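You operate a simulated robot arm through the tools that you are given. There is no shell and no other tool. Be economical: measure what you need, move in short steps, check, and stop when the job is done.

The job below is to be done with a simulated robot arm. You get a single attempt, and the scene is never put back.

Task
Press the 6205 bearing into the carrier.
Fine: lay it in the carrier, push the slide in, pull the press lever till it is home, raise it, draw the slide out. Where these are worked on the way, their far stop is far enough and under half their travel is too little: carrier slide.

The check looks at the end state, three seconds after you hand in, the way a careful person would. Anything else that was tipped, shoved, dropped, spilled or broken makes it a failure.

Robot
A 7-joint arm with a two-finger parallel gripper on a trunk, on a base that drives. Base frame: it is fixed to the floor where the robot stands at the start and does not move with it; the origin is under the middle of the robot, x ahead of it, y to its left, z up; the surface under the hand at the start is at about z = 0.8. Lengths are in m, angles in rad, forces in N, time in s.
With the tool pointing down near the work surface it reaches from about 0.36 to 0.78 m from the robot's upright axis, wherever it stands. Its first joint turns from -2.496 to 2.496 rad. Places, roughly: carrier slide [0.4, -0.3, 0.8]; press lever [0.6, -0.3, 1.1]; seat in the carrier of the press [0.4, -0.3, 0.9]. Payload 3 kg.
The tool frame sits at the grasp point between the pads (the TCP): z along the fingers, y along the line on which they close. The tips reach 0.03 m beyond it. Largest opening 0.11 m; finger width 0.02, thickness 0.01; the body of the gripper, 0.048 by 0.112 m, starts 0.055 m behind the TCP.
Orientation is that of the tool frame in the base frame, as [roll, pitch, yaw] about the fixed x, y, z axes, in that order (R = Rz(yaw) Ry(pitch) Rx(roll)). With the fingers straight down and closing along the base's y, the tool's x points along the base's -x, its y along +y and its z along -z.

Tools
- The arm moves only by the tool apply_moves. Its argument "increments" is a list that holds one entry, the list of rows, each a list of 6 numbers: the shift along the tool's x, y, z in m, then the turn, a rotation vector about the tool's x, y, z in degrees. In form: [[[tx, ty, tz, ax, ay, az], ...]]. A call has 1 to 8 rows; each row shifts and turns the commanded pose from where the row before left it, along the tool's axes as they then stand. "claw" is the opening, from 0 (shut) to 1 (fully open), set as the call begins (left out, the last holds). Rows are played at 5 a second. More than 0.05 m and 0.15 rad between two rows, or a gripper value outside its range, and nothing of the call is played. A pose out of reach is approached as far as the arm can. The call stops where the force on the tool passes 80 N (or 10 N more than at its start, if that is more) or the arm is blocked; 0.2 s more then pass. Each finger travels about 0.153 m/s and halts on what it meets, pressing with about 36 N; the grip force reading is that of the motor and also rises with nothing between the fingers. The clock runs only during rows and for 0.2 s after the last one: add rows that do not move to give the fingers time. The reply holds the time, the measured pose of the TCP, the force on the tool along the base axes, the opening and the grip force, in the units named above and with some noise, with the torque about the TCP (base axes, N m) and any sound that the robot's microphone picked up.
- Cameras (640 x 400 px; columns grow to the right, rows downward): "scene" is now at [0.5441, -0.2188, 1.4534]; the picture's right is [0.00, -0.40, -0.92], its down [-0.36, -0.86, 0.38] and it looks along [-0.93, 0.32, -0.15] (base axes); focal length 214 px, centre (320, 200). "wrist" rides on the gripper at [0.072, 0.017, -0.103] in the tool frame; the picture's right is [-0.23, 0.97, 0.00], its down [-0.76, -0.18, -0.62] and it looks along [-0.61, -0.14, 0.78] (tool axes); focal length 222 px, centre (320, 200). There is no depth. A picture from a camera that has moved, and an enlarged one, comes with that camera's place and axes in the base frame and with its lens.
- snapshot(camera): a new picture of that camera. The clock stands still meanwhile.
- lift_body(by): slides the trunk up (or, below 0, down) by that many m; the arm and the scene camera ride with it, the base frame stays. It gives what a move gives, with no picture.
- roll_base(legs): drives the robot by 1 to 6 legs, each [ahead, turn to the left] in m and rad, along the robot's own axes; the way and the turn of a leg run together, so that a leg with both is an arc; at most 1.5 m and 3.142 rad a leg. The arm and the cameras ride along, it lands a little off, and it stops where it bumps. It gives what a move gives.
- turn_head(pan, tilt): turns the head with the scene camera to pan (to the left, within 1.396 rad either way) and tilt (down, from -0.506 to 1.204), counted from straight ahead of the robot. It gives what a move gives.
- zoom(camera, box): a new picture of the part [left, top, right, bottom] of that camera's present view, enlarged. The clock stands still meanwhile.
- finish_job(): hands the job in; it is judged then, once.

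Work in short steps. Places have to be worked out from the pictures, the camera data and where the tool is seen: move nearer, look again, correct. Check each grasp and each placing, and mend what went wrong. You have 120 turns and 82 pictures in all, those below and enlarged ones among them. Open the gripper and draw the arm clear of the work before you hand the job in, unless the task says otherwise; then end with one line.

The tools are called after "Emit:" as a command line: name --argument value ..., lists and objects as JSON in quotes. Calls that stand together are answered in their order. apply_moves: Moves the arm, as the interface text tells. Its arguments: {"type":"object","properties":{"increments":{"type":"array","items":{"type":"array","items":{"type":"array","items":{"type":"number"}}}},"claw":{"type":"number"}},"required":["increments"]} The other tools are called the same way: lift_body (by) slides the trunk up or down; roll_base (legs) drives the base; turn_head (pan, tilt) turns the head that bears the scene camera; snapshot (camera) takes a picture; zoom (camera, box) takes an enlarged picture of a part of a camera's view; finish_job () hands the job in.

At the start:

```text
t: 0.0
position: [0.5342, -0.269, 1.3451]
ee_rot: [3.141, -0.001, -3.135]
force: [-0.2, -0.2, 0.3]
moment: [0.0, 0.01, 0.0]
finger_gap: 0.11
gripper_force: 0.0
trunk travel left (down, up): [-0.425, 0.065]
robot x, y, heading: [-0.0, -0.014, -0.002]
head pan, tilt: [1.155, 1.201]
```

scene: 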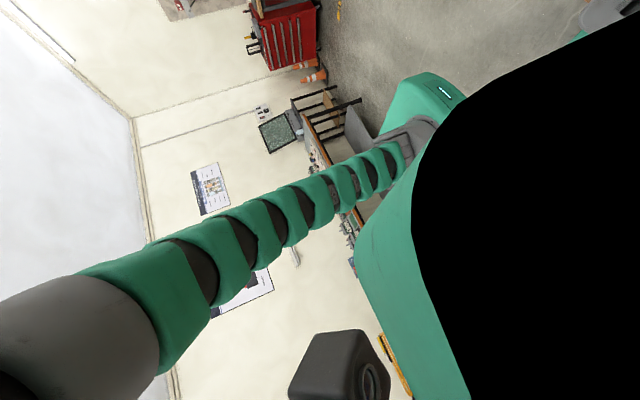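
wrist: 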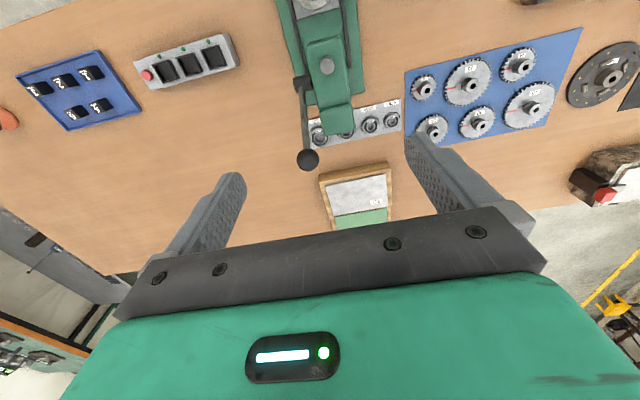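

The scene camera looks away from the bench, so I turn the head toward the work first.

Emit:
turn_head --pan -0.4 --tilt 0.8

Emit:
snapshot --camera "scene"

Emit:
zoom --camera "wrist" --box '[220, 0, 460, 150]'

```text
t: 1.6
position: [0.5332, -0.2696, 1.3457]
ee_rot: [-3.141, 0.001, -3.133]
force: [0.0, 0.3, 0.1]
moment: [-0.02, 0.0, 0.0]
finger_gap: 0.1102
gripper_force: 0.1
trunk travel left (down, up): [-0.425, 0.065]
robot x, y, heading: [-0.0018, -0.0126, -0.005]
head pan, tilt: [-0.4, 0.799]
```

```text
79 pictures are left
camera scene: at [0.5725, -0.3011, 1.4021], right [0.01, -0.92, 0.39], down [-0.7, 0.27, 0.66], along [-0.72, -0.28, -0.64], focal length 214 px, centre (320, 200)
```

scene: 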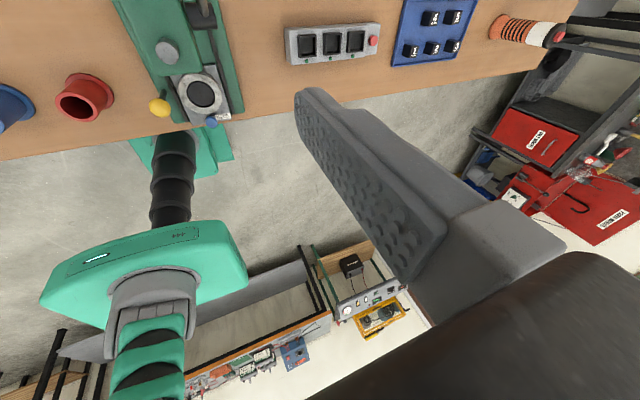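

```text
2.67 times, centred on (340, 75) of wrist
camera zoom: at [0.4624, -0.2536, 1.4484], right [0.22, 0.98, 0.0], down [0.76, -0.17, 0.62], along [0.61, -0.14, -0.78], focal length 592 px, centre (267, 533)
```

zoom: 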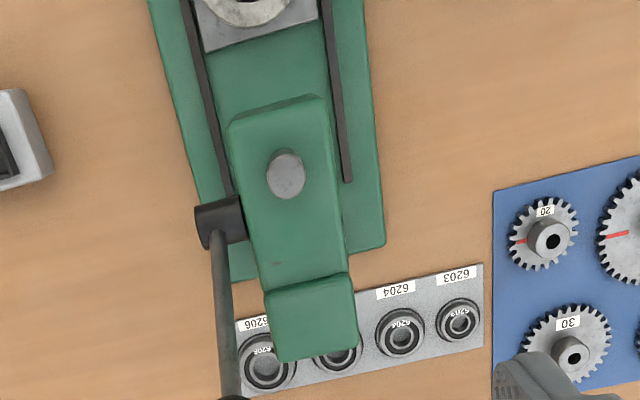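

The scene camera seems mounted on a neck pitched further than the tilt value; I tilt it up to see ahead.

Emit:
turn_head --pan 0.0 --tilt -0.5

Emit:
snapshot --camera "scene"

```text
t: 3.1
position: [0.5341, -0.2689, 1.3464]
ee_rot: [3.141, -0.001, -3.133]
force: [-0.2, 0.6, 0.5]
moment: [0.0, 0.03, 0.02]
finger_gap: 0.1099
gripper_force: 0.1
trunk travel left (down, up): [-0.425, 0.065]
robot x, y, heading: [0.0004, -0.017, -0.001]
head pan, tilt: [0.0, -0.499]
```

```text
77 pictures are left
camera scene: at [0.6843, -0.2688, 1.4092], right [0.01, -1.0, 0.0], down [-0.88, -0.01, -0.48], along [0.48, 0.0, -0.88], focal length 214 px, centre (320, 200)
```

scene: 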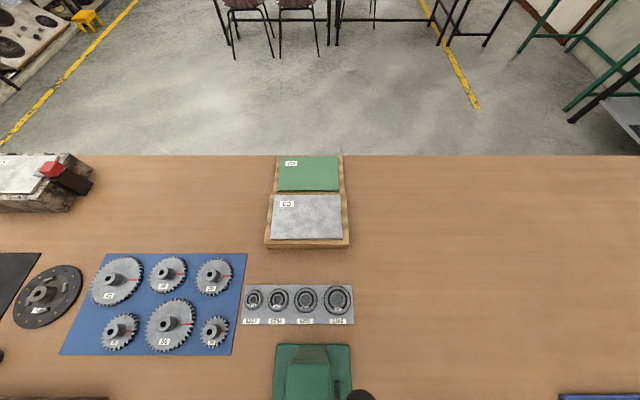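

Good view now. I zoom on the bearing tray, then tilt down for the press.

Emit:
zoom --camera "scene" --box '[230, 270, 366, 355]'

Emit:
turn_head --pan 0.0 --tilt 0.15

Emit:
snapshot --camera "scene"

```text
4.71 times, centred on (298, 312) of scene
camera zoom: at [0.6843, -0.2688, 1.4092], right [0.01, -1.0, 0.0], down [-0.88, -0.01, -0.48], along [0.48, 0.0, -0.88], focal length 1009 px, centre (424, -329)
```

zoom: 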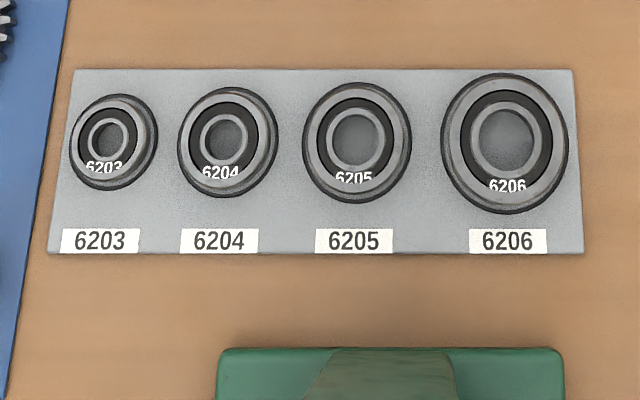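

```text
t: 4.1
position: [0.5348, -0.2692, 1.3452]
ee_rot: [3.141, -0.002, -3.134]
force: [-0.2, -0.3, 1.4]
moment: [-0.02, -0.02, 0.01]
finger_gap: 0.1099
gripper_force: 0.2
trunk travel left (down, up): [-0.425, 0.065]
robot x, y, heading: [0.0021, -0.0157, 0.005]
head pan, tilt: [0.0, 0.15]
```

```text
75 pictures are left
camera scene: at [0.6307, -0.2693, 1.3836], right [0.01, -1.0, 0.0], down [-0.99, -0.01, 0.15], along [-0.15, 0.0, -0.99], focal length 214 px, centre (320, 200)
```

scene: 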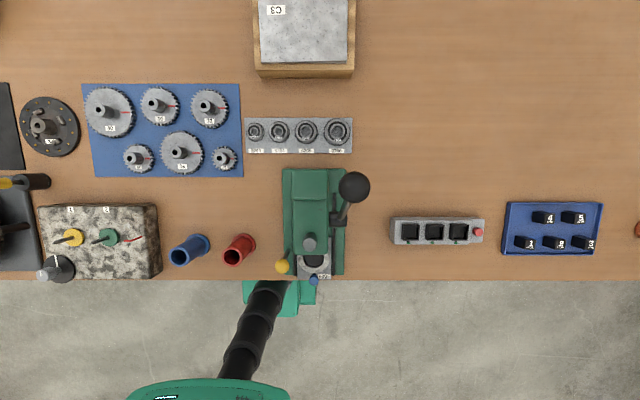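

I can see the press from above. I zoom on the press and carrier front.

Emit:
zoom --camera "scene" --box '[256, 150, 384, 310]'

Emit:
turn_head --pan 0.0 --tilt 0.6

Emit:
zoom --camera "scene" --box '[220, 50, 420, 200]'

```text
2.50 times, centred on (320, 230) of scene
camera zoom: at [0.6307, -0.2693, 1.3836], right [0.01, -1.0, 0.0], down [-0.99, -0.01, 0.15], along [-0.15, 0.0, -0.99], focal length 536 px, centre (320, 125)
```

zoom: 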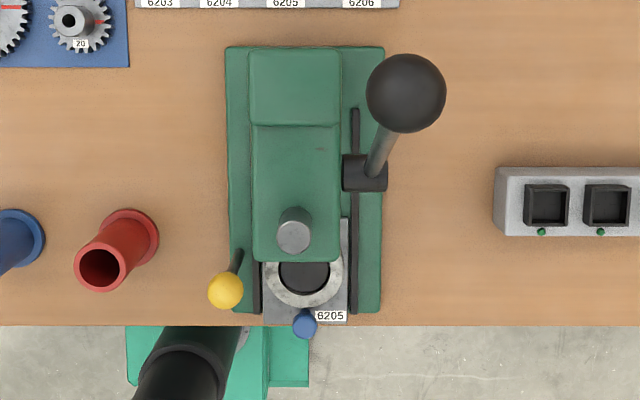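

```text
t: 5.0
position: [0.5334, -0.2692, 1.3463]
ee_rot: [3.141, 0.0, -3.135]
force: [0.2, 1.2, 0.2]
moment: [0.01, 0.02, -0.01]
finger_gap: 0.1099
gripper_force: 0.0
trunk travel left (down, up): [-0.425, 0.065]
robot x, y, heading: [0.0004, -0.0164, 0.002]
head pan, tilt: [0.0, 0.6]
```

```text
2.67 times, centred on (320, 125) of scene
camera zoom: at [0.5892, -0.2696, 1.388], right [0.01, -1.0, 0.0], down [-0.83, -0.01, 0.56], along [-0.56, 0.0, -0.83], focal length 572 px, centre (320, 400)
```

zoom: 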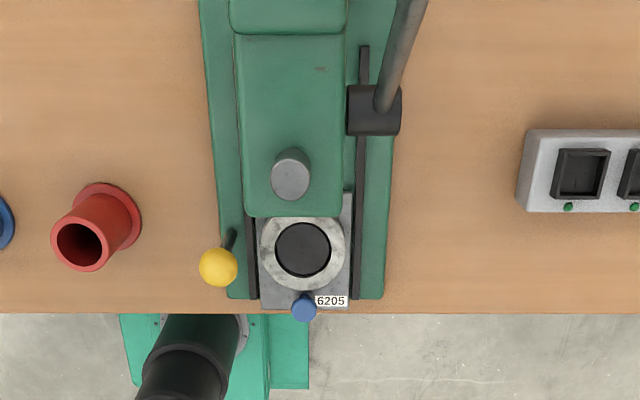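

The seat is at about (0.39, -0.253), the 6205 at about (0.721, -0.235), and the press head top at about z = 1.06. I look at the arm's shape and robot to judge clearance over the press.

Emit:
turn_head --pan 0.5 --tilt 1.1

Emit:
snapshot --camera "scene"

```text
t: 6.0
position: [0.5327, -0.2694, 1.346]
ee_rot: [3.14, 0.001, -3.134]
force: [0.0, -0.3, -0.4]
moment: [0.02, -0.03, 0.02]
finger_gap: 0.11
gripper_force: 0.0
trunk travel left (down, up): [-0.425, 0.065]
robot x, y, heading: [-0.0003, -0.0165, -0.002]
head pan, tilt: [0.499, 1.1]
```

```text
72 pictures are left
camera scene: at [0.5503, -0.2397, 1.4209], right [0.01, -0.88, -0.48], down [-0.45, -0.43, 0.78], along [-0.89, 0.21, -0.4], focal length 214 px, centre (320, 200)
```

scene: 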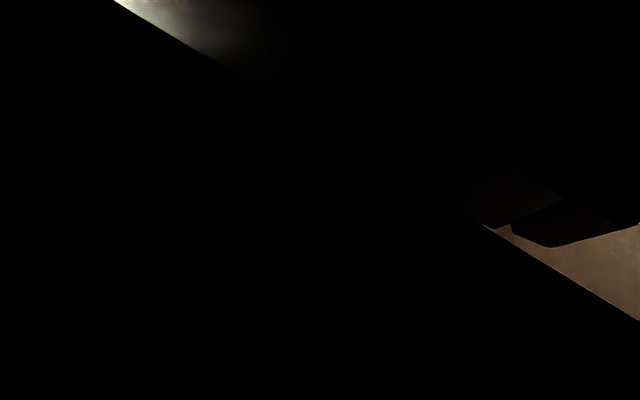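

The camera sits right beside the gripper, so I'll move the arm towards above the bearing while turning it 90° so the fingers close along x (gaps between bearings are narrow along y).

Emit:
apply_moves --increments '[[[0, 0, 0, 0, 0, 8.2], [0, 0, 0, 0, 0, 8.2], [0, 0, 0, 0, 0, 8.2], [0, 0, 0, 0, 0, 8.2], [0, 0, 0, 0, 0, 8.2], [0, 0, 0, 0, 0, 8.2], [0, 0, 0, 0, 0, 8.2], [0, 0, 0, 0, 0, 8.2]]]'

Emit:
apply_moves --increments '[[[0, 0, 0, 0, 0, 8.2], [0, 0, 0, 0, 0, 8.2], [0, 0, 0, 0, 0, 8.0], [0, 0.04, 0.02, 0, 0, 0], [0, 0.04, 0.02, 0, 0, 0], [0, 0.04, 0.02, 0, 0, 0], [0, 0.04, 0.02, 0, 0, 0], [0.03, 0.028, 0.02, 0, 0, 0]]]'

Emit:
turn_head --pan 0 --tilt 0.15

Emit:
snapshot --camera "scene"

Emit:
snapshot --camera "wrist"

```text
t: 7.8
position: [0.5324, -0.27, 1.3458]
ee_rot: [3.141, 0.0, 2.002]
force: [0.2, 0.5, 0.3]
moment: [0.0, 0.01, 0.02]
finger_gap: 0.1098
gripper_force: 0.1
trunk travel left (down, up): [-0.425, 0.065]
robot x, y, heading: [-0.0004, -0.0192, -0.001]
head pan, tilt: [0.499, 1.1]
```

```text
t: 9.6
position: [0.6791, -0.2344, 1.2424]
ee_rot: [-3.141, -0.002, 1.579]
force: [0.6, -0.7, 0.1]
moment: [0.07, -0.04, 0.04]
finger_gap: 0.11
gripper_force: 0.0
out of reach, approached as far as the arm can: row 6, 7
trunk travel left (down, up): [-0.425, 0.065]
robot x, y, heading: [0.0007, -0.019, -0.005]
head pan, tilt: [0.499, 1.1]
```

```text
t: 10.8
position: [0.6801, -0.2329, 1.2433]
ee_rot: [-3.14, 0.0, 1.579]
force: [-0.6, 0.6, -0.3]
moment: [0.02, 0.0, -0.01]
finger_gap: 0.1097
gripper_force: 0.0
trunk travel left (down, up): [-0.425, 0.065]
robot x, y, heading: [0.0001, -0.0173, 0.002]
head pan, tilt: [0.0, 0.15]
```

```text
71 pictures are left
camera scene: at [0.6801, -0.3302, 1.2801], right [-1.0, -0.01, 0.0], down [-0.01, 0.99, 0.15], along [0.0, 0.15, -0.99], focal length 214 px, centre (320, 200)
```

scene: 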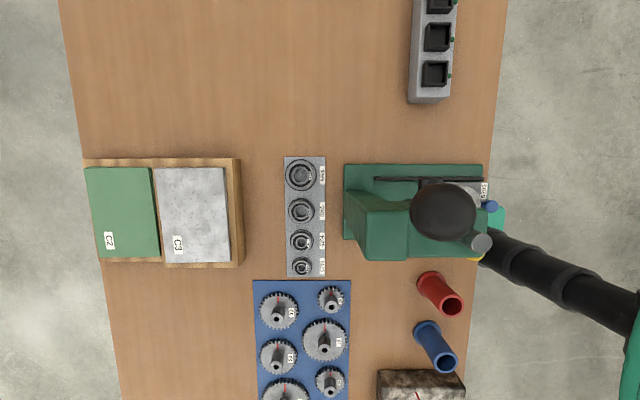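

```text
70 pictures are left
camera wrist: at [0.6963, -0.1614, 1.3448], right [0.98, -0.22, 0.0], down [-0.17, -0.76, 0.62], along [-0.14, -0.61, -0.78], focal length 222 px, centre (320, 200)
```

wrist: 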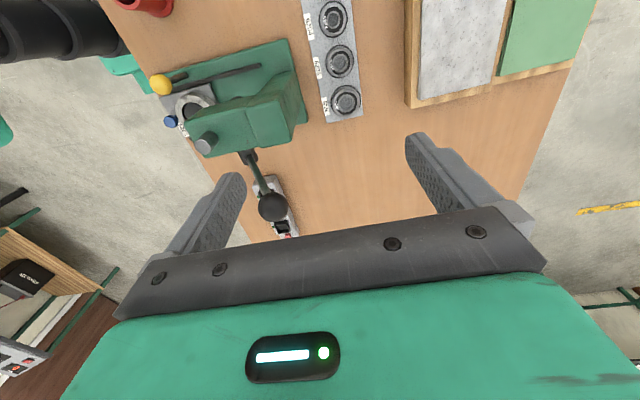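

The scene camera rides with the hand. At this height reach ends near x=0.68; I'll look at the arm links to judge press clearance.

Emit:
turn_head --pan -1.2 --tilt 0.3

Emit:
snapshot --camera "scene"

Emit:
turn_head --pan 1.2 --tilt 0.3

Emit:
snapshot --camera "scene"

```text
t: 12.2
position: [0.6796, -0.2338, 1.2427]
ee_rot: [3.141, 0.002, 1.577]
force: [0.1, -0.3, 0.5]
moment: [0.03, -0.01, 0.01]
finger_gap: 0.1103
gripper_force: 0.1
trunk travel left (down, up): [-0.425, 0.065]
robot x, y, heading: [0.0005, -0.0145, -0.001]
head pan, tilt: [-1.201, 0.3]
```

```text
69 pictures are left
camera scene: at [0.5929, -0.317, 1.3391], right [-0.36, 0.0, 0.93], down [0.27, 0.96, 0.11], along [-0.89, 0.29, -0.35], focal length 214 px, centre (320, 200)
```

scene: 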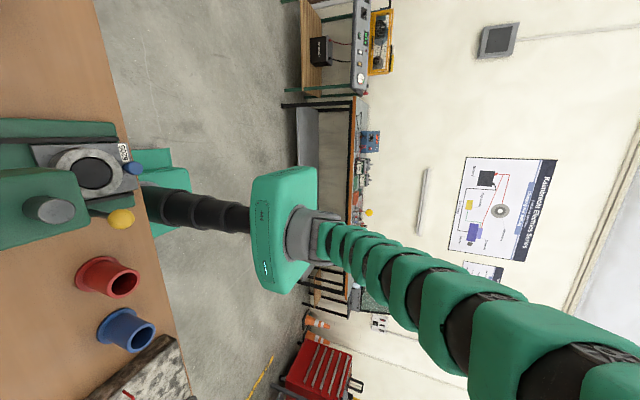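

```text
t: 14.4
position: [0.6791, -0.2339, 1.2428]
ee_rot: [-3.141, 0.0, 1.579]
force: [1.5, 0.1, 0.2]
moment: [0.0, 0.0, 0.0]
finger_gap: 0.11
gripper_force: 0.0
trunk travel left (down, up): [-0.425, 0.065]
robot x, y, heading: [0.0013, -0.0167, -0.002]
head pan, tilt: [1.201, 0.3]
```

```text
68 pictures are left
camera scene: at [0.767, -0.3156, 1.339], right [-0.36, 0.0, -0.93], down [-0.28, 0.95, 0.11], along [0.89, 0.3, -0.35], focal length 214 px, centre (320, 200)
```

scene: 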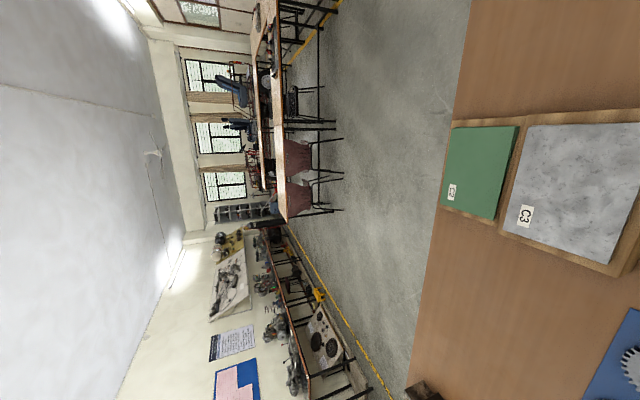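

The arm arcs high from the chest, giving clearance over the press. I go left of the press, then lower to z≈1.0.

Emit:
apply_moves --increments '[[[0.04, 0, 0, 0, 0, 0], [0.04, 0, 0, 0, 0, 0], [0.035, 0, 0.02, 0, 0, 0], [0, 0, 0.05, 0, 0, 0], [0, 0, 0.05, 0, 0, 0], [0, 0, 0.05, 0, 0, 0], [0, 0, 0.05, 0, 0, 0]]]' --claw 0.75

Emit:
turn_head --pan 0 --tilt 0.1

Emit:
snapshot --camera "scene"

Emit:
snapshot --camera "wrist"

```text
t: 16.0
position: [0.6786, -0.1206, 1.0208]
ee_rot: [3.139, 0.0, 1.578]
force: [0.2, 0.1, 0.3]
moment: [-0.04, -0.02, 0.02]
finger_gap: 0.0822
gripper_force: 0.0
trunk travel left (down, up): [-0.425, 0.065]
robot x, y, heading: [0.0011, -0.0143, -0.003]
head pan, tilt: [1.201, 0.3]
```

```text
t: 17.4
position: [0.6768, -0.1192, 1.0204]
ee_rot: [3.141, 0.0, 1.579]
force: [0.3, 0.3, 0.9]
moment: [0.01, 0.02, 0.01]
finger_gap: 0.0827
gripper_force: 0.1
trunk travel left (down, up): [-0.425, 0.065]
robot x, y, heading: [-0.0004, -0.0144, -0.0]
head pan, tilt: [0.0, 0.099]
```

```text
67 pictures are left
camera scene: at [0.6787, -0.2206, 1.0587], right [-1.0, -0.01, 0.0], down [-0.01, 0.99, 0.1], along [0.0, 0.1, -0.99], focal length 214 px, centre (320, 200)
```

scene: 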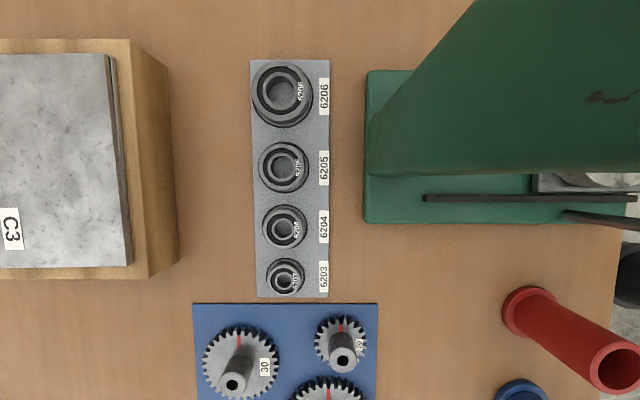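

```text
66 pictures are left
camera wrist: at [0.6949, -0.047, 1.1227], right [0.98, -0.22, 0.0], down [-0.17, -0.76, 0.62], along [-0.14, -0.61, -0.78], focal length 222 px, centre (320, 200)
```

wrist: 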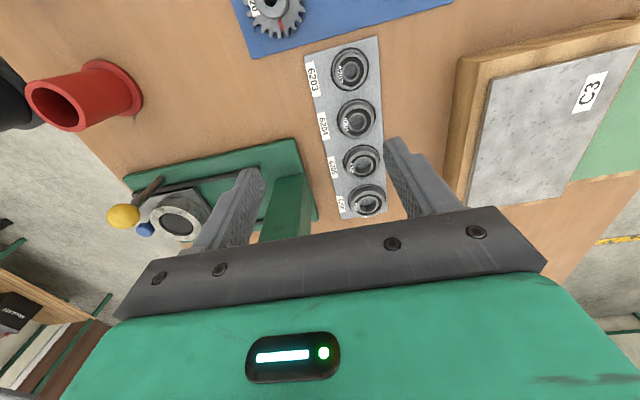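

The 6205 is second from the press-right end, at about (0.719, -0.233). I move over it and down to z≈0.91.

Emit:
apply_moves --increments '[[[0, 0.042, 0.02, 0, 0, 0], [-0.04, 0, 0.02, 0, 0, 0], [-0.04, 0, 0.03, 0, 0, 0], [-0.034, 0, 0.03, 0, 0, 0], [0, 0, 0, 0, 0, 0]]]'

Emit:
snapshot --camera "wrist"

Emit:
turn_head --pan 0 --tilt 0.7

Emit:
snapshot --camera "scene"

```text
t: 18.6
position: [0.718, -0.2333, 0.9219]
ee_rot: [-3.141, 0.001, 1.579]
force: [0.6, 0.2, 0.5]
moment: [0.04, -0.02, 0.01]
finger_gap: 0.0823
gripper_force: 0.1
trunk travel left (down, up): [-0.425, 0.065]
robot x, y, heading: [-0.0019, -0.0135, 0.0]
head pan, tilt: [0.0, 0.099]
```

```text
65 pictures are left
camera wrist: at [0.7364, -0.1605, 1.024], right [0.98, -0.22, 0.0], down [-0.17, -0.76, 0.62], along [-0.14, -0.61, -0.78], focal length 222 px, centre (320, 200)
```

wrist: 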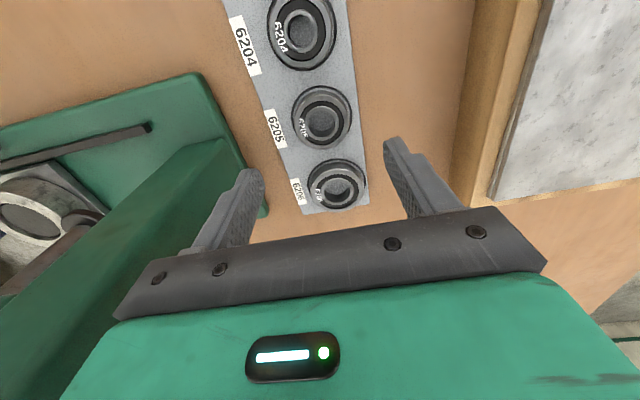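

```text
t: 19.6
position: [0.7187, -0.2319, 0.9224]
ee_rot: [-3.141, -0.001, 1.578]
force: [-0.6, -0.2, -0.7]
moment: [-0.01, -0.03, 0.01]
finger_gap: 0.0824
gripper_force: 0.1
trunk travel left (down, up): [-0.425, 0.065]
robot x, y, heading: [-0.0005, -0.017, -0.001]
head pan, tilt: [0.0, 0.7]
```

```text
64 pictures are left
camera scene: at [0.7194, -0.279, 0.9671], right [-1.0, -0.01, 0.0], down [-0.01, 0.77, 0.64], along [-0.01, 0.64, -0.77], focal length 214 px, centre (320, 200)
```

scene: 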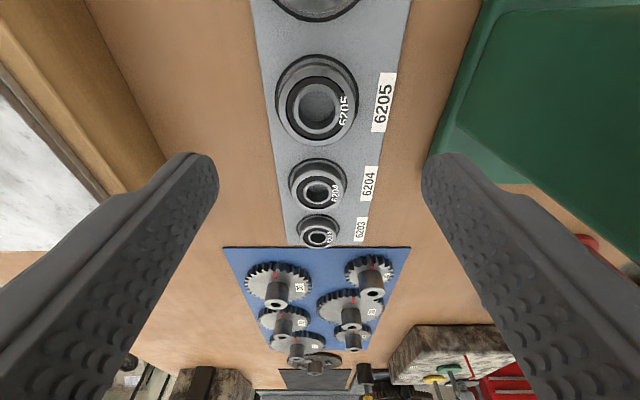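

Triangulation puts the bearing at about (0.722, -0.234) with its top near z≈0.79. I zoom to see its profile.

Emit:
zoom --camera "scene" --box '[240, 40, 400, 160]'

```text
3.33 times, centred on (320, 100) of scene
camera zoom: at [0.7194, -0.279, 0.9671], right [-1.0, -0.01, 0.0], down [-0.01, 0.77, 0.64], along [-0.01, 0.64, -0.77], focal length 715 px, centre (320, 533)
```

zoom: 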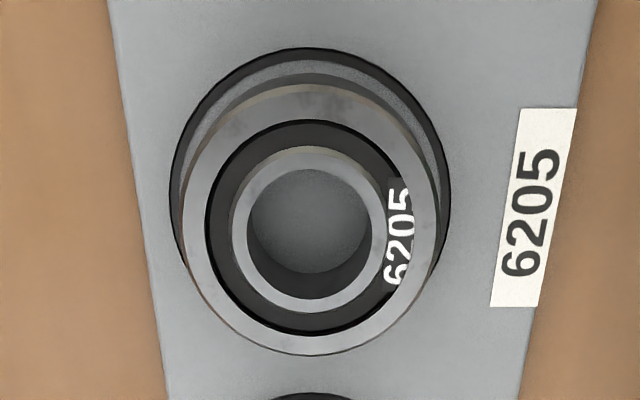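

The bearing's top is near z≈0.815 on the tray at 0.80; I centre and lower to TCP z≈0.836.

Emit:
apply_moves --increments '[[[-0.0015, 0.003, 0.03, 0, 0, 0], [0, 0, 0.03, 0, 0, 0], [0, 0, 0.016, 0, 0, 0], [0, 0, 0.01, 0, 0, 0]]]'

Emit:
turn_head --pan 0 --tilt 0.3

Emit:
snapshot --camera "scene"

Emit:
snapshot --camera "wrist"

```text
t: 20.6
position: [0.7225, -0.2322, 0.8362]
ee_rot: [3.141, -0.001, 1.577]
force: [0.3, -0.6, 0.0]
moment: [0.0, 0.02, 0.0]
finger_gap: 0.0824
gripper_force: 0.1
trunk travel left (down, up): [-0.425, 0.065]
robot x, y, heading: [-0.0011, -0.0192, -0.004]
head pan, tilt: [0.0, 0.7]
```

```text
t: 21.5
position: [0.7228, -0.2339, 0.8365]
ee_rot: [-3.14, 0.002, 1.578]
force: [-1.1, -0.9, 0.5]
moment: [0.0, -0.01, -0.01]
finger_gap: 0.0825
gripper_force: 0.0
trunk travel left (down, up): [-0.425, 0.065]
robot x, y, heading: [-0.0025, -0.0161, 0.002]
head pan, tilt: [0.0, 0.3]
```

```text
62 pictures are left
camera scene: at [0.7242, -0.3157, 0.873], right [-1.0, -0.01, 0.0], down [-0.01, 0.95, 0.3], along [0.0, 0.3, -0.96], focal length 214 px, centre (320, 200)
```

scene: 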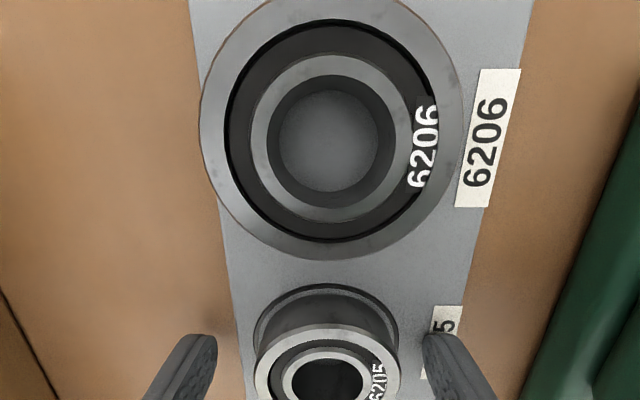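

```text
61 pictures are left
camera wrist: at [0.7405, -0.1608, 0.9383], right [0.98, -0.22, 0.0], down [-0.17, -0.76, 0.62], along [-0.14, -0.61, -0.78], focal length 222 px, centre (320, 200)
```

wrist: 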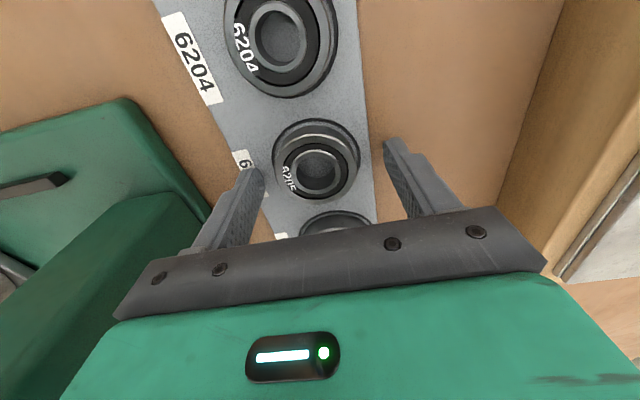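

Fingers straddle the bearing, centred. I lower 3 mm and close.

Emit:
apply_moves --increments '[[[0, 0, 0.003, 0, 0, 0]]]'

Emit:
apply_moves --increments '[[[0, 0, 0, 0, 0, 0], [0, 0, 0, 0, 0, 0], [0, 0, 0, 0, 0, 0]]]' --claw 0.3

Emit:
snapshot --camera "wrist"

```text
t: 21.9
position: [0.7234, -0.2334, 0.8357]
ee_rot: [3.138, 0.001, 1.577]
force: [-0.4, 1.8, 26.2]
moment: [0.08, 1.24, -0.26]
finger_gap: 0.0833
gripper_force: 0.6
trunk travel left (down, up): [-0.425, 0.065]
robot x, y, heading: [0.0034, -0.0173, 0.0]
head pan, tilt: [0.0, 0.3]
```

```text
t: 22.7
position: [0.7218, -0.2333, 0.8363]
ee_rot: [3.139, 0.0, 1.578]
force: [-9.5, -1.8, 36.6]
moment: [0.01, 1.36, 0.08]
finger_gap: 0.0489
gripper_force: 36.2
trunk travel left (down, up): [-0.425, 0.065]
robot x, y, heading: [0.0044, -0.0114, -0.002]
head pan, tilt: [0.0, 0.3]
```

```text
60 pictures are left
camera wrist: at [0.7387, -0.1613, 0.938], right [0.98, -0.22, 0.0], down [-0.17, -0.76, 0.62], along [-0.13, -0.61, -0.78], focal length 222 px, centre (320, 200)
```

wrist: 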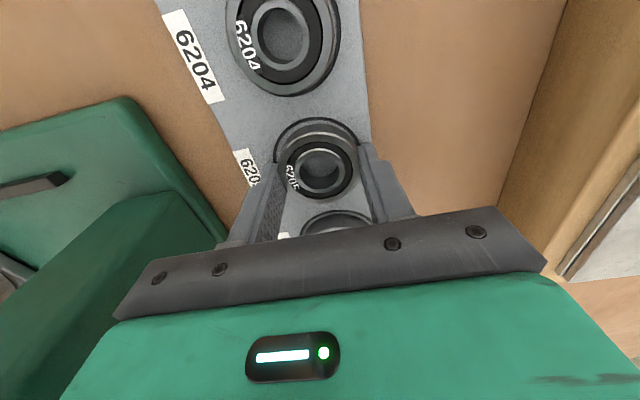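

Gripped at a gap of 0.049 m with the full 36 N. I lift straight up 6 cm and check.

Emit:
apply_moves --increments '[[[0, 0, -0.01, 0, 0, 0], [0, 0, -0.025, 0, 0, 0], [0, 0, -0.03, 0, 0, 0]]]'

Emit:
snapshot --camera "wrist"

Emit:
turn_head --pan 0 --tilt 0.9

Emit:
snapshot --camera "scene"

```text
t: 23.5
position: [0.7235, -0.2342, 0.8974]
ee_rot: [3.141, 0.0, 1.579]
force: [0.3, 1.0, -1.5]
moment: [-0.02, 0.01, 0.0]
finger_gap: 0.049
gripper_force: 36.1
trunk travel left (down, up): [-0.425, 0.065]
robot x, y, heading: [0.0049, -0.0148, 0.002]
head pan, tilt: [0.0, 0.3]
```

```text
59 pictures are left
camera wrist: at [0.7415, -0.1623, 0.9995], right [0.98, -0.22, 0.0], down [-0.17, -0.76, 0.62], along [-0.14, -0.61, -0.78], focal length 222 px, centre (320, 200)
```

wrist: 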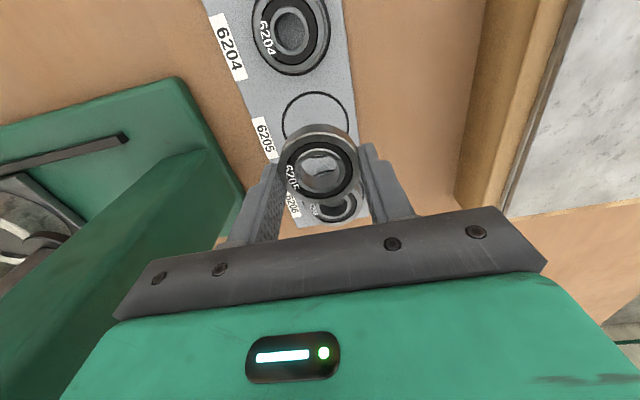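

```text
t: 24.5
position: [0.7237, -0.2343, 0.8975]
ee_rot: [-3.141, 0.001, 1.576]
force: [-0.3, -1.2, -1.1]
moment: [-0.02, 0.0, 0.0]
finger_gap: 0.049
gripper_force: 36.2
trunk travel left (down, up): [-0.425, 0.065]
robot x, y, heading: [-0.0028, -0.0144, -0.001]
head pan, tilt: [0.0, 0.901]
```

```text
58 pictures are left
camera scene: at [0.7245, -0.2647, 0.9515], right [-1.0, -0.01, 0.0], down [0.0, 0.62, 0.78], along [-0.01, 0.78, -0.62], focal length 214 px, centre (320, 200)
```

scene: 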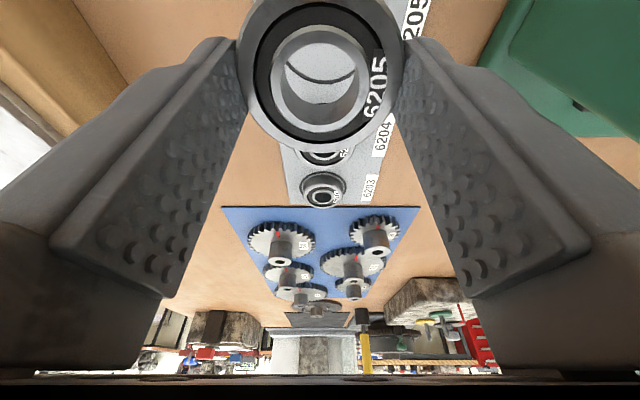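

The 6205 is held and level. I zoom in both views to pin down where it sits in the grip.

Emit:
zoom --camera "scene" --box '[220, 0, 420, 160]'

Emit:
zoom --camera "wrist" --box '[240, 100, 400, 220]'

```text
2.50 times, centred on (320, 80) of scene
camera zoom: at [0.7245, -0.2647, 0.9515], right [-1.0, -0.01, 0.0], down [0.0, 0.62, 0.78], along [-0.01, 0.78, -0.62], focal length 536 px, centre (320, 500)
```

zoom: 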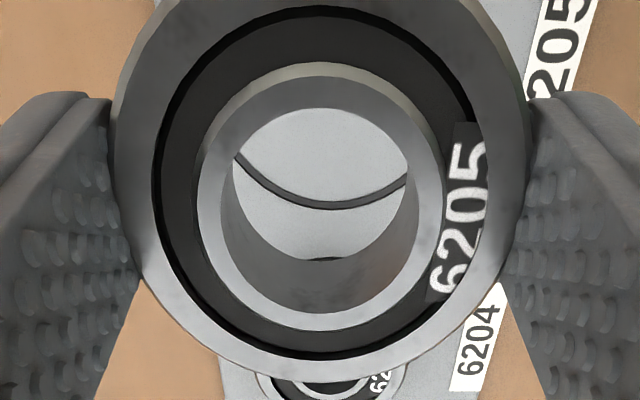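

```text
3.33 times, centred on (320, 160) of wrist
camera zoom: at [0.7413, -0.162, 0.999], right [0.98, -0.22, 0.0], down [-0.17, -0.76, 0.62], along [-0.14, -0.61, -0.78], focal length 740 px, centre (320, 333)
```

zoom: 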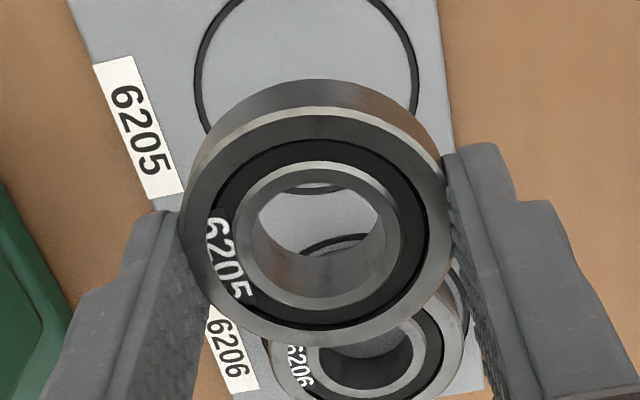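

The bearing is centred on the TCP, its bottom about 0.032 below it. I take it left round the press, up to z≈1.05, and toward the robot.

Emit:
apply_moves --increments '[[[0.02, 0, -0.04, 0, 0, 0], [0.04, 0, -0.04, 0, 0, 0], [0.04, 0, -0.04, 0, 0, 0], [0.014, -0.03, -0.04, 0, 0, 0], [0, -0.05, 0, 0, 0, 0], [0, -0.05, 0, 0, 0, 0], [0, -0.05, 0, 0, 0, 0], [0, -0.05, 0, 0, 0, 0]]]'

Emit:
apply_moves --increments '[[[0, -0.05, 0, 0, 0, 0], [0, -0.05, 0, 0, 0, 0], [0, 0, 0, 0, 0, -8.2], [0, 0, 0, 0, 0, -8.2], [0, 0, 0, 0, 0, -8.2], [0, 0, 0, 0, 0, -8.2], [0, 0, 0, 0, 0, -8.2], [0, 0, 0, 0, 0, -8.2]]]'

Emit:
apply_moves --increments '[[[0, 0, 0, 0, 0, -8.2], [0, 0, 0, 0, 0, -8.2], [0, 0, 0, 0, 0, -8.2], [0, 0, 0, 0, 0, -8.2], [0, 0, 0, 0, 0, -8.2], [0, 0, 0, 0, 0, -8.2], [0, 0, 0, 0, 0, -8.2], [0, 0, 0, 0, 0, -8.2]]]'

Emit:
snapshot --camera "wrist"

Emit:
turn_head --pan 0.3 --tilt 0.1

Emit:
snapshot --camera "scene"

```text
refused: row 2 steps farther than a row can; nothing moved
```

```text
t: 24.9
position: [0.6863, -0.2319, 0.9035]
ee_rot: [3.114, 0.01, 1.582]
force: [28.6, 6.2, -3.3]
moment: [-0.75, 2.84, -0.62]
finger_gap: 0.0489
gripper_force: 36.5
trunk travel left (down, up): [-0.425, 0.065]
robot x, y, heading: [-0.0015, -0.0159, 0.001]
head pan, tilt: [0.0, 0.901]
stopped in row 2: the force on the tool passed its limit at 162 N (the readings are from after the stop); the commanded pose is now the measured one
```

```text
t: 25.6
position: [0.6894, -0.2223, 0.9028]
ee_rot: [3.118, 0.017, 1.928]
force: [36.8, 14.2, -17.3]
moment: [-1.53, 2.79, -0.84]
finger_gap: 0.049
gripper_force: 36.0
trunk travel left (down, up): [-0.425, 0.065]
robot x, y, heading: [0.0004, -0.0168, 0.006]
head pan, tilt: [0.0, 0.901]
stopped in row 3: the force on the tool passed its limit at 84 N (the readings are from after the stop); the commanded pose is now the measured one
```

```text
55 pictures are left
camera wrist: at [0.6778, -0.1474, 1.004], right [0.99, 0.13, 0.03], down [0.08, -0.77, 0.63], along [0.1, -0.62, -0.78], focal length 222 px, centre (320, 200)
```

wrist: 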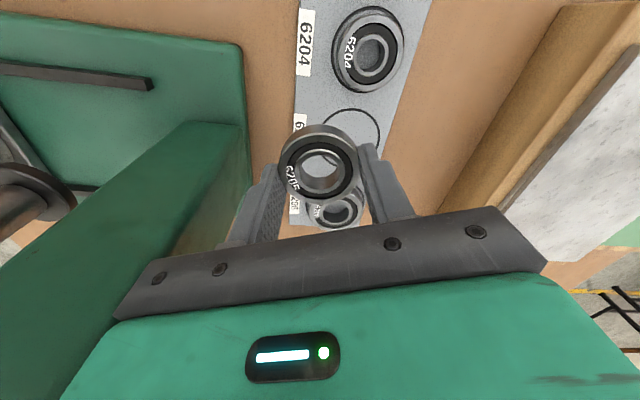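

```text
t: 26.8
position: [0.6885, -0.2222, 0.9019]
ee_rot: [3.12, 0.015, 1.926]
force: [48.1, 38.1, -17.9]
moment: [-3.93, 3.87, -2.36]
finger_gap: 0.0488
gripper_force: 35.8
trunk travel left (down, up): [-0.425, 0.065]
robot x, y, heading: [0.0004, -0.0158, 0.002]
head pan, tilt: [0.3, 0.099]
```

```text
54 pictures are left
camera scene: at [0.7488, -0.3071, 0.9472], right [-0.89, -0.33, -0.32], down [-0.38, 0.92, 0.08], along [0.26, 0.19, -0.95], focal length 214 px, centre (320, 200)
```

scene: 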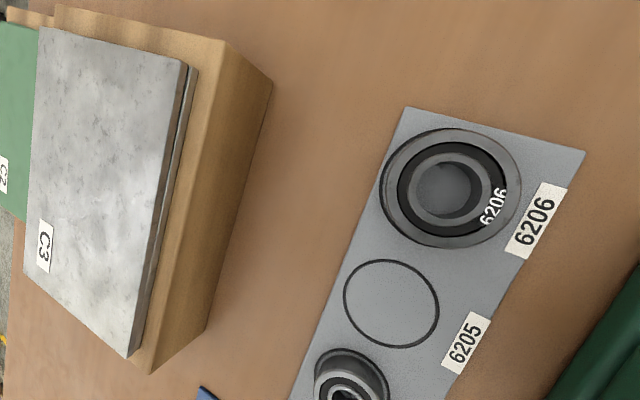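

The refused first call let the rest run and the hand nudged the press's back; the bearing is still held. I back away in +x gently.

Emit:
apply_moves --increments '[[[-0.0035, 0.0094, 0, 0, 0, 0], [-0.007, 0.019, 0, 0, 0, 0], [0, 0, 0, 0, 0, 0]]]'

```text
t: 27.6
position: [0.715, -0.2253, 0.9046]
ee_rot: [3.119, 0.013, 1.926]
force: [0.3, -0.4, -1.7]
moment: [-0.02, 0.0, -0.03]
finger_gap: 0.049
gripper_force: 35.9
trunk travel left (down, up): [-0.425, 0.065]
robot x, y, heading: [-0.0003, -0.0175, 0.003]
head pan, tilt: [0.3, 0.099]
```

Free again. I level the tool and move left and up in steps.

Emit:
apply_moves --increments '[[[0, 0, 0, 1.2, 0.75, 0], [0.028, 0.0104, -0.035, 0, 0, 0], [0.028, 0.0104, -0.035, 0, 0, 0], [0.028, 0.0104, -0.035, 0, 0, 0], [0.028, 0.0104, -0.035, 0, 0, 0]]]'

Emit:
snapshot --camera "wrist"

```text
t: 28.8
position: [0.7131, -0.1044, 1.0431]
ee_rot: [3.139, 0.002, 1.924]
force: [-0.2, -0.2, -1.0]
moment: [0.02, -0.01, -0.03]
finger_gap: 0.0491
gripper_force: 36.5
trunk travel left (down, up): [-0.425, 0.065]
robot x, y, heading: [0.0033, -0.0156, 0.002]
head pan, tilt: [0.3, 0.099]
```

```text
53 pictures are left
camera wrist: at [0.7045, -0.0307, 1.1455], right [0.99, 0.12, 0.0], down [0.09, -0.78, 0.62], along [0.08, -0.62, -0.78], focal length 222 px, centre (320, 200)
```

wrist: 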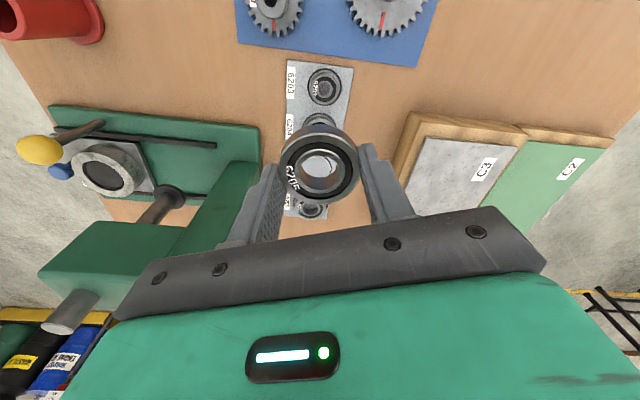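

Clear on the left of the press; now 0.29 m back toward the robot at this height.

Emit:
apply_moves --increments '[[[0.0166, -0.045, 0, 0, 0, 0], [0.0166, -0.045, 0, 0, 0, 0], [0.0166, -0.045, 0, 0, 0, 0], [0.0166, -0.045, 0, 0, 0, 0], [0.0166, -0.045, 0, 0, 0, 0], [0.0166, -0.045, 0, 0, 0, 0], [0, 0, 0, 0, 0, 0]]]'

```text
t: 30.4
position: [0.4264, -0.1047, 1.0449]
ee_rot: [3.139, 0.0, 1.924]
force: [0.4, 0.7, -1.3]
moment: [0.0, -0.04, -0.03]
finger_gap: 0.0487
gripper_force: 36.4
trunk travel left (down, up): [-0.425, 0.065]
robot x, y, heading: [-0.0001, -0.0175, 0.005]
head pan, tilt: [0.3, 0.099]
```

Now I turn the hand back so the camera side faces the robot.

Emit:
apply_moves --increments '[[[0, 0, 0, 0, 0, -8.2], [0, 0, 0, 0, 0, -8.2], [0, 0, 0, 0, 0, -8.2], [0, 0, 0, 0, 0, -8.2], [0, 0, 0, 0, 0, -8.2], [0, 0, 0, 0, 0, -8.2], [0, 0, 0, 0, 0, -8.2], [0, 0, 0, 0, 0, -8.2]]]'

Emit:
apply_moves --increments '[[[0, 0, 0, 0, 0, -8.2], [0, 0, 0, 0, 0, -8.2], [0, 0, 0, 0, 0, -8.2], [0, 0, 0, 0, 0, -8.2], [0, 0, 0, 0, 0, -8.2], [0, 0, 0, 0, 0, -8.2], [0, 0, 0, 0, 0, 0]]]'

Emit:
snapshot --camera "wrist"

Emit:
turn_head --pan 0.0 --tilt 0.5

Emit:
snapshot --camera "scene"

```text
t: 32.2
position: [0.4265, -0.1074, 1.0448]
ee_rot: [3.14, 0.004, 3.073]
force: [-0.2, -0.6, -1.1]
moment: [0.01, 0.03, -0.01]
finger_gap: 0.0489
gripper_force: 35.9
trunk travel left (down, up): [-0.425, 0.065]
robot x, y, heading: [-0.0014, -0.0192, 0.008]
head pan, tilt: [0.3, 0.099]
```

```text
t: 33.8
position: [0.4271, -0.1052, 1.045]
ee_rot: [-3.139, 0.0, -2.354]
force: [0.6, 0.3, -1.2]
moment: [-0.02, -0.01, 0.0]
finger_gap: 0.0489
gripper_force: 35.8
trunk travel left (down, up): [-0.425, 0.065]
robot x, y, heading: [0.001, -0.0159, 0.007]
head pan, tilt: [0.3, 0.099]
```

```text
52 pictures are left
camera wrist: at [0.3644, -0.1456, 1.1471], right [-0.53, 0.85, 0.0], down [0.66, 0.42, 0.63], along [0.53, 0.33, -0.78], focal length 222 px, centre (320, 200)
```

wrist: 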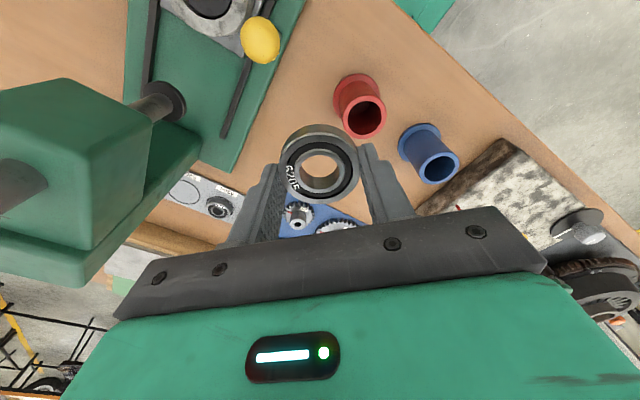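

```text
t: 34.6
position: [0.4273, -0.1061, 1.0449]
ee_rot: [-3.139, 0.002, -2.354]
force: [-0.3, -0.5, -1.2]
moment: [0.01, -0.02, -0.03]
finger_gap: 0.0492
gripper_force: 35.6
trunk travel left (down, up): [-0.425, 0.065]
robot x, y, heading: [0.0025, -0.0124, 0.004]
head pan, tilt: [0.0, 0.499]
```

```text
51 pictures are left
camera scene: at [0.4722, -0.0608, 1.0845], right [0.71, -0.71, 0.0], down [-0.62, -0.62, 0.48], along [-0.33, -0.34, -0.88], focal length 214 px, centre (320, 200)
```

scene: 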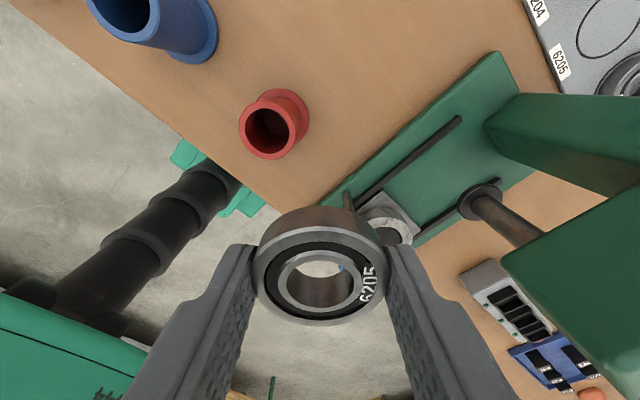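

Good; I zoom into the carrier in both views to locate the seat and knobs.

Emit:
zoom --camera "wrist" --box '[130, 0, 310, 120]'

Emit:
zoom --camera "scene" --box '[320, 160, 500, 280]'

```text
3.33 times, centred on (220, 60) of wrist
camera zoom: at [0.3643, -0.1455, 1.1471], right [-0.53, 0.85, 0.0], down [0.66, 0.41, 0.63], along [0.53, 0.33, -0.78], focal length 740 px, centre (653, 667)
```

zoom: 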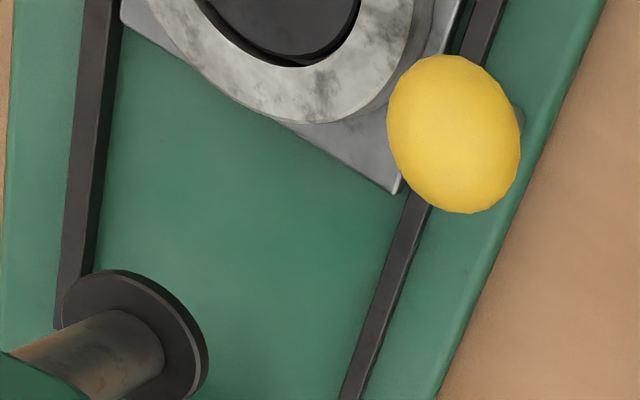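

```text
3.33 times, centred on (410, 220) of scene
camera zoom: at [0.4722, -0.0608, 1.0845], right [0.71, -0.71, 0.0], down [-0.62, -0.62, 0.48], along [-0.33, -0.34, -0.88], focal length 715 px, centre (20, 133)
```

zoom: 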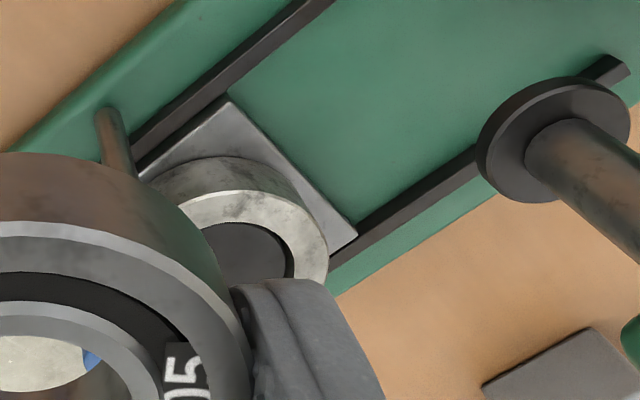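

The seat ring is a raised cylinder on the slide. I move above it at z≈1.045, clear of the yellow knob (z≈0.96).

Emit:
apply_moves --increments '[[[0.0345, -0.0178, 0, 0, 0, 0], [0.0345, -0.0178, 0, 0, 0, 0], [0.0345, -0.0178, 0, 0, 0, 0], [0.0345, -0.0178, 0, 0, 0, 0], [0, 0, 0, 0, 0, 0]]]'

Emit:
snapshot --camera "wrist"

Emit:
turn_head --pan 0.0 --tilt 0.3

Emit:
snapshot --camera "scene"

```text
t: 35.8
position: [0.378, -0.2533, 1.0467]
ee_rot: [-3.139, 0.002, -2.355]
force: [0.3, 0.1, -2.0]
moment: [0.01, 0.0, -0.01]
finger_gap: 0.049
gripper_force: 36.2
trunk travel left (down, up): [-0.425, 0.065]
robot x, y, heading: [0.004, -0.0176, 0.002]
head pan, tilt: [0.0, 0.499]
```

```text
48 pictures are left
camera wrist: at [0.3155, -0.2942, 1.1492], right [-0.53, 0.85, 0.0], down [0.66, 0.41, 0.63], along [0.53, 0.33, -0.78], focal length 222 px, centre (320, 200)
```

wrist: 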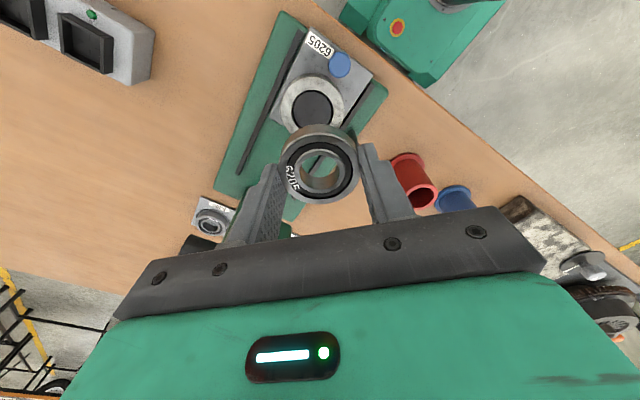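

```text
t: 36.6
position: [0.3784, -0.2545, 1.0474]
ee_rot: [-3.138, 0.004, -2.354]
force: [0.1, 0.8, -2.2]
moment: [-0.01, -0.01, 0.0]
finger_gap: 0.049
gripper_force: 35.8
trunk travel left (down, up): [-0.425, 0.065]
robot x, y, heading: [0.0018, -0.0168, 0.009]
head pan, tilt: [0.0, 0.3]
```

```text
47 pictures are left
camera scene: at [0.4364, -0.1962, 1.0842], right [0.71, -0.71, 0.0], down [-0.68, -0.68, 0.29], along [-0.21, -0.21, -0.96], focal length 214 px, centre (320, 200)
```

scene: 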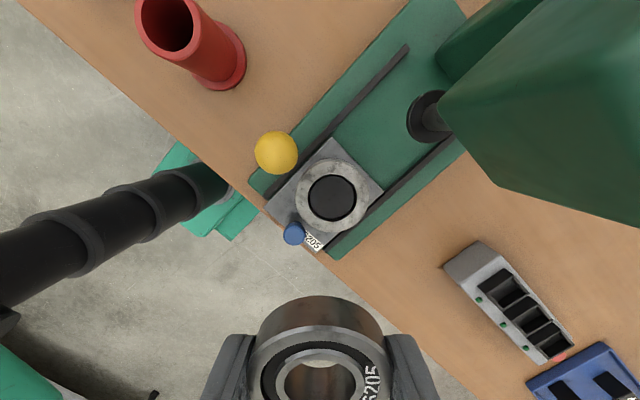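

The seat is at about (0.394, -0.255), rim near z≈0.845. I swing the head camera clear of the yellow knob and lower partway above the seat.

Emit:
turn_head --pan 1.2 --tilt 0.6

Emit:
apply_moves --increments '[[[-0.0106, -0.012, 0.03, 0, 0, 0], [0, 0, 0.04, 0, 0, 0], [0, 0, 0.03, 0, 0, 0], [0, 0, 0, 0, 0, 0]]]'

Emit:
snapshot --camera "wrist"

Emit:
snapshot --camera "scene"

```text
t: 38.0
position: [0.378, -0.2544, 1.0484]
ee_rot: [-3.139, 0.001, -2.355]
force: [0.5, -0.2, -0.8]
moment: [-0.01, 0.01, -0.01]
finger_gap: 0.0486
gripper_force: 35.7
trunk travel left (down, up): [-0.425, 0.065]
robot x, y, heading: [0.0023, -0.0151, 0.007]
head pan, tilt: [1.201, 0.6]
```

```text
t: 39.0
position: [0.3938, -0.2546, 0.9445]
ee_rot: [-3.139, 0.002, -2.355]
force: [0.6, -0.5, -0.7]
moment: [-0.04, -0.01, -0.02]
finger_gap: 0.049
gripper_force: 36.2
trunk travel left (down, up): [-0.425, 0.065]
robot x, y, heading: [0.0005, -0.0154, 0.008]
head pan, tilt: [1.201, 0.6]
```

```text
46 pictures are left
camera wrist: at [0.3318, -0.2939, 1.046], right [-0.53, 0.85, 0.0], down [0.66, 0.41, 0.63], along [0.53, 0.33, -0.78], focal length 222 px, centre (320, 200)
```

wrist: 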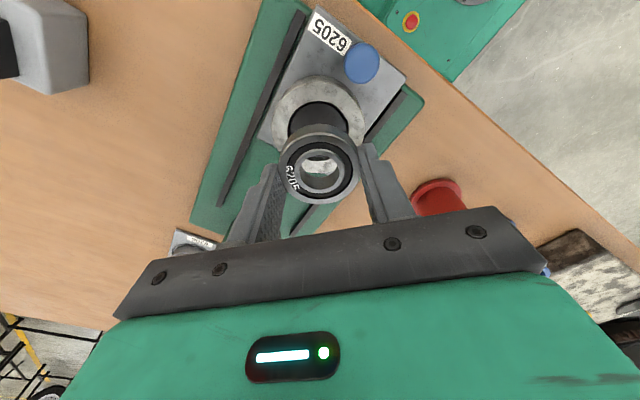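

```text
45 pictures are left
camera scene: at [0.3747, -0.1576, 1.0421], right [0.26, -0.26, -0.93], down [-0.21, -0.96, 0.2], along [-0.94, 0.14, -0.3], focal length 214 px, centre (320, 200)
```

scene: 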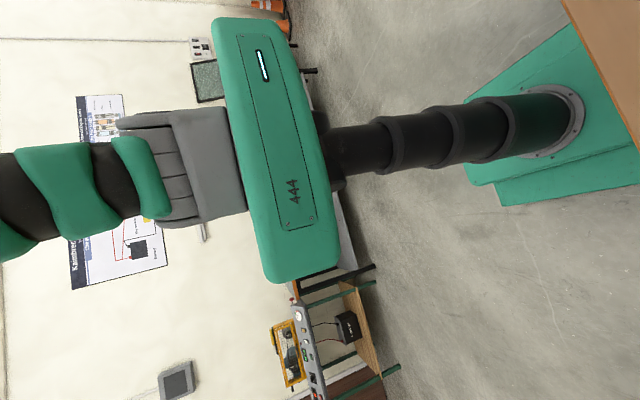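

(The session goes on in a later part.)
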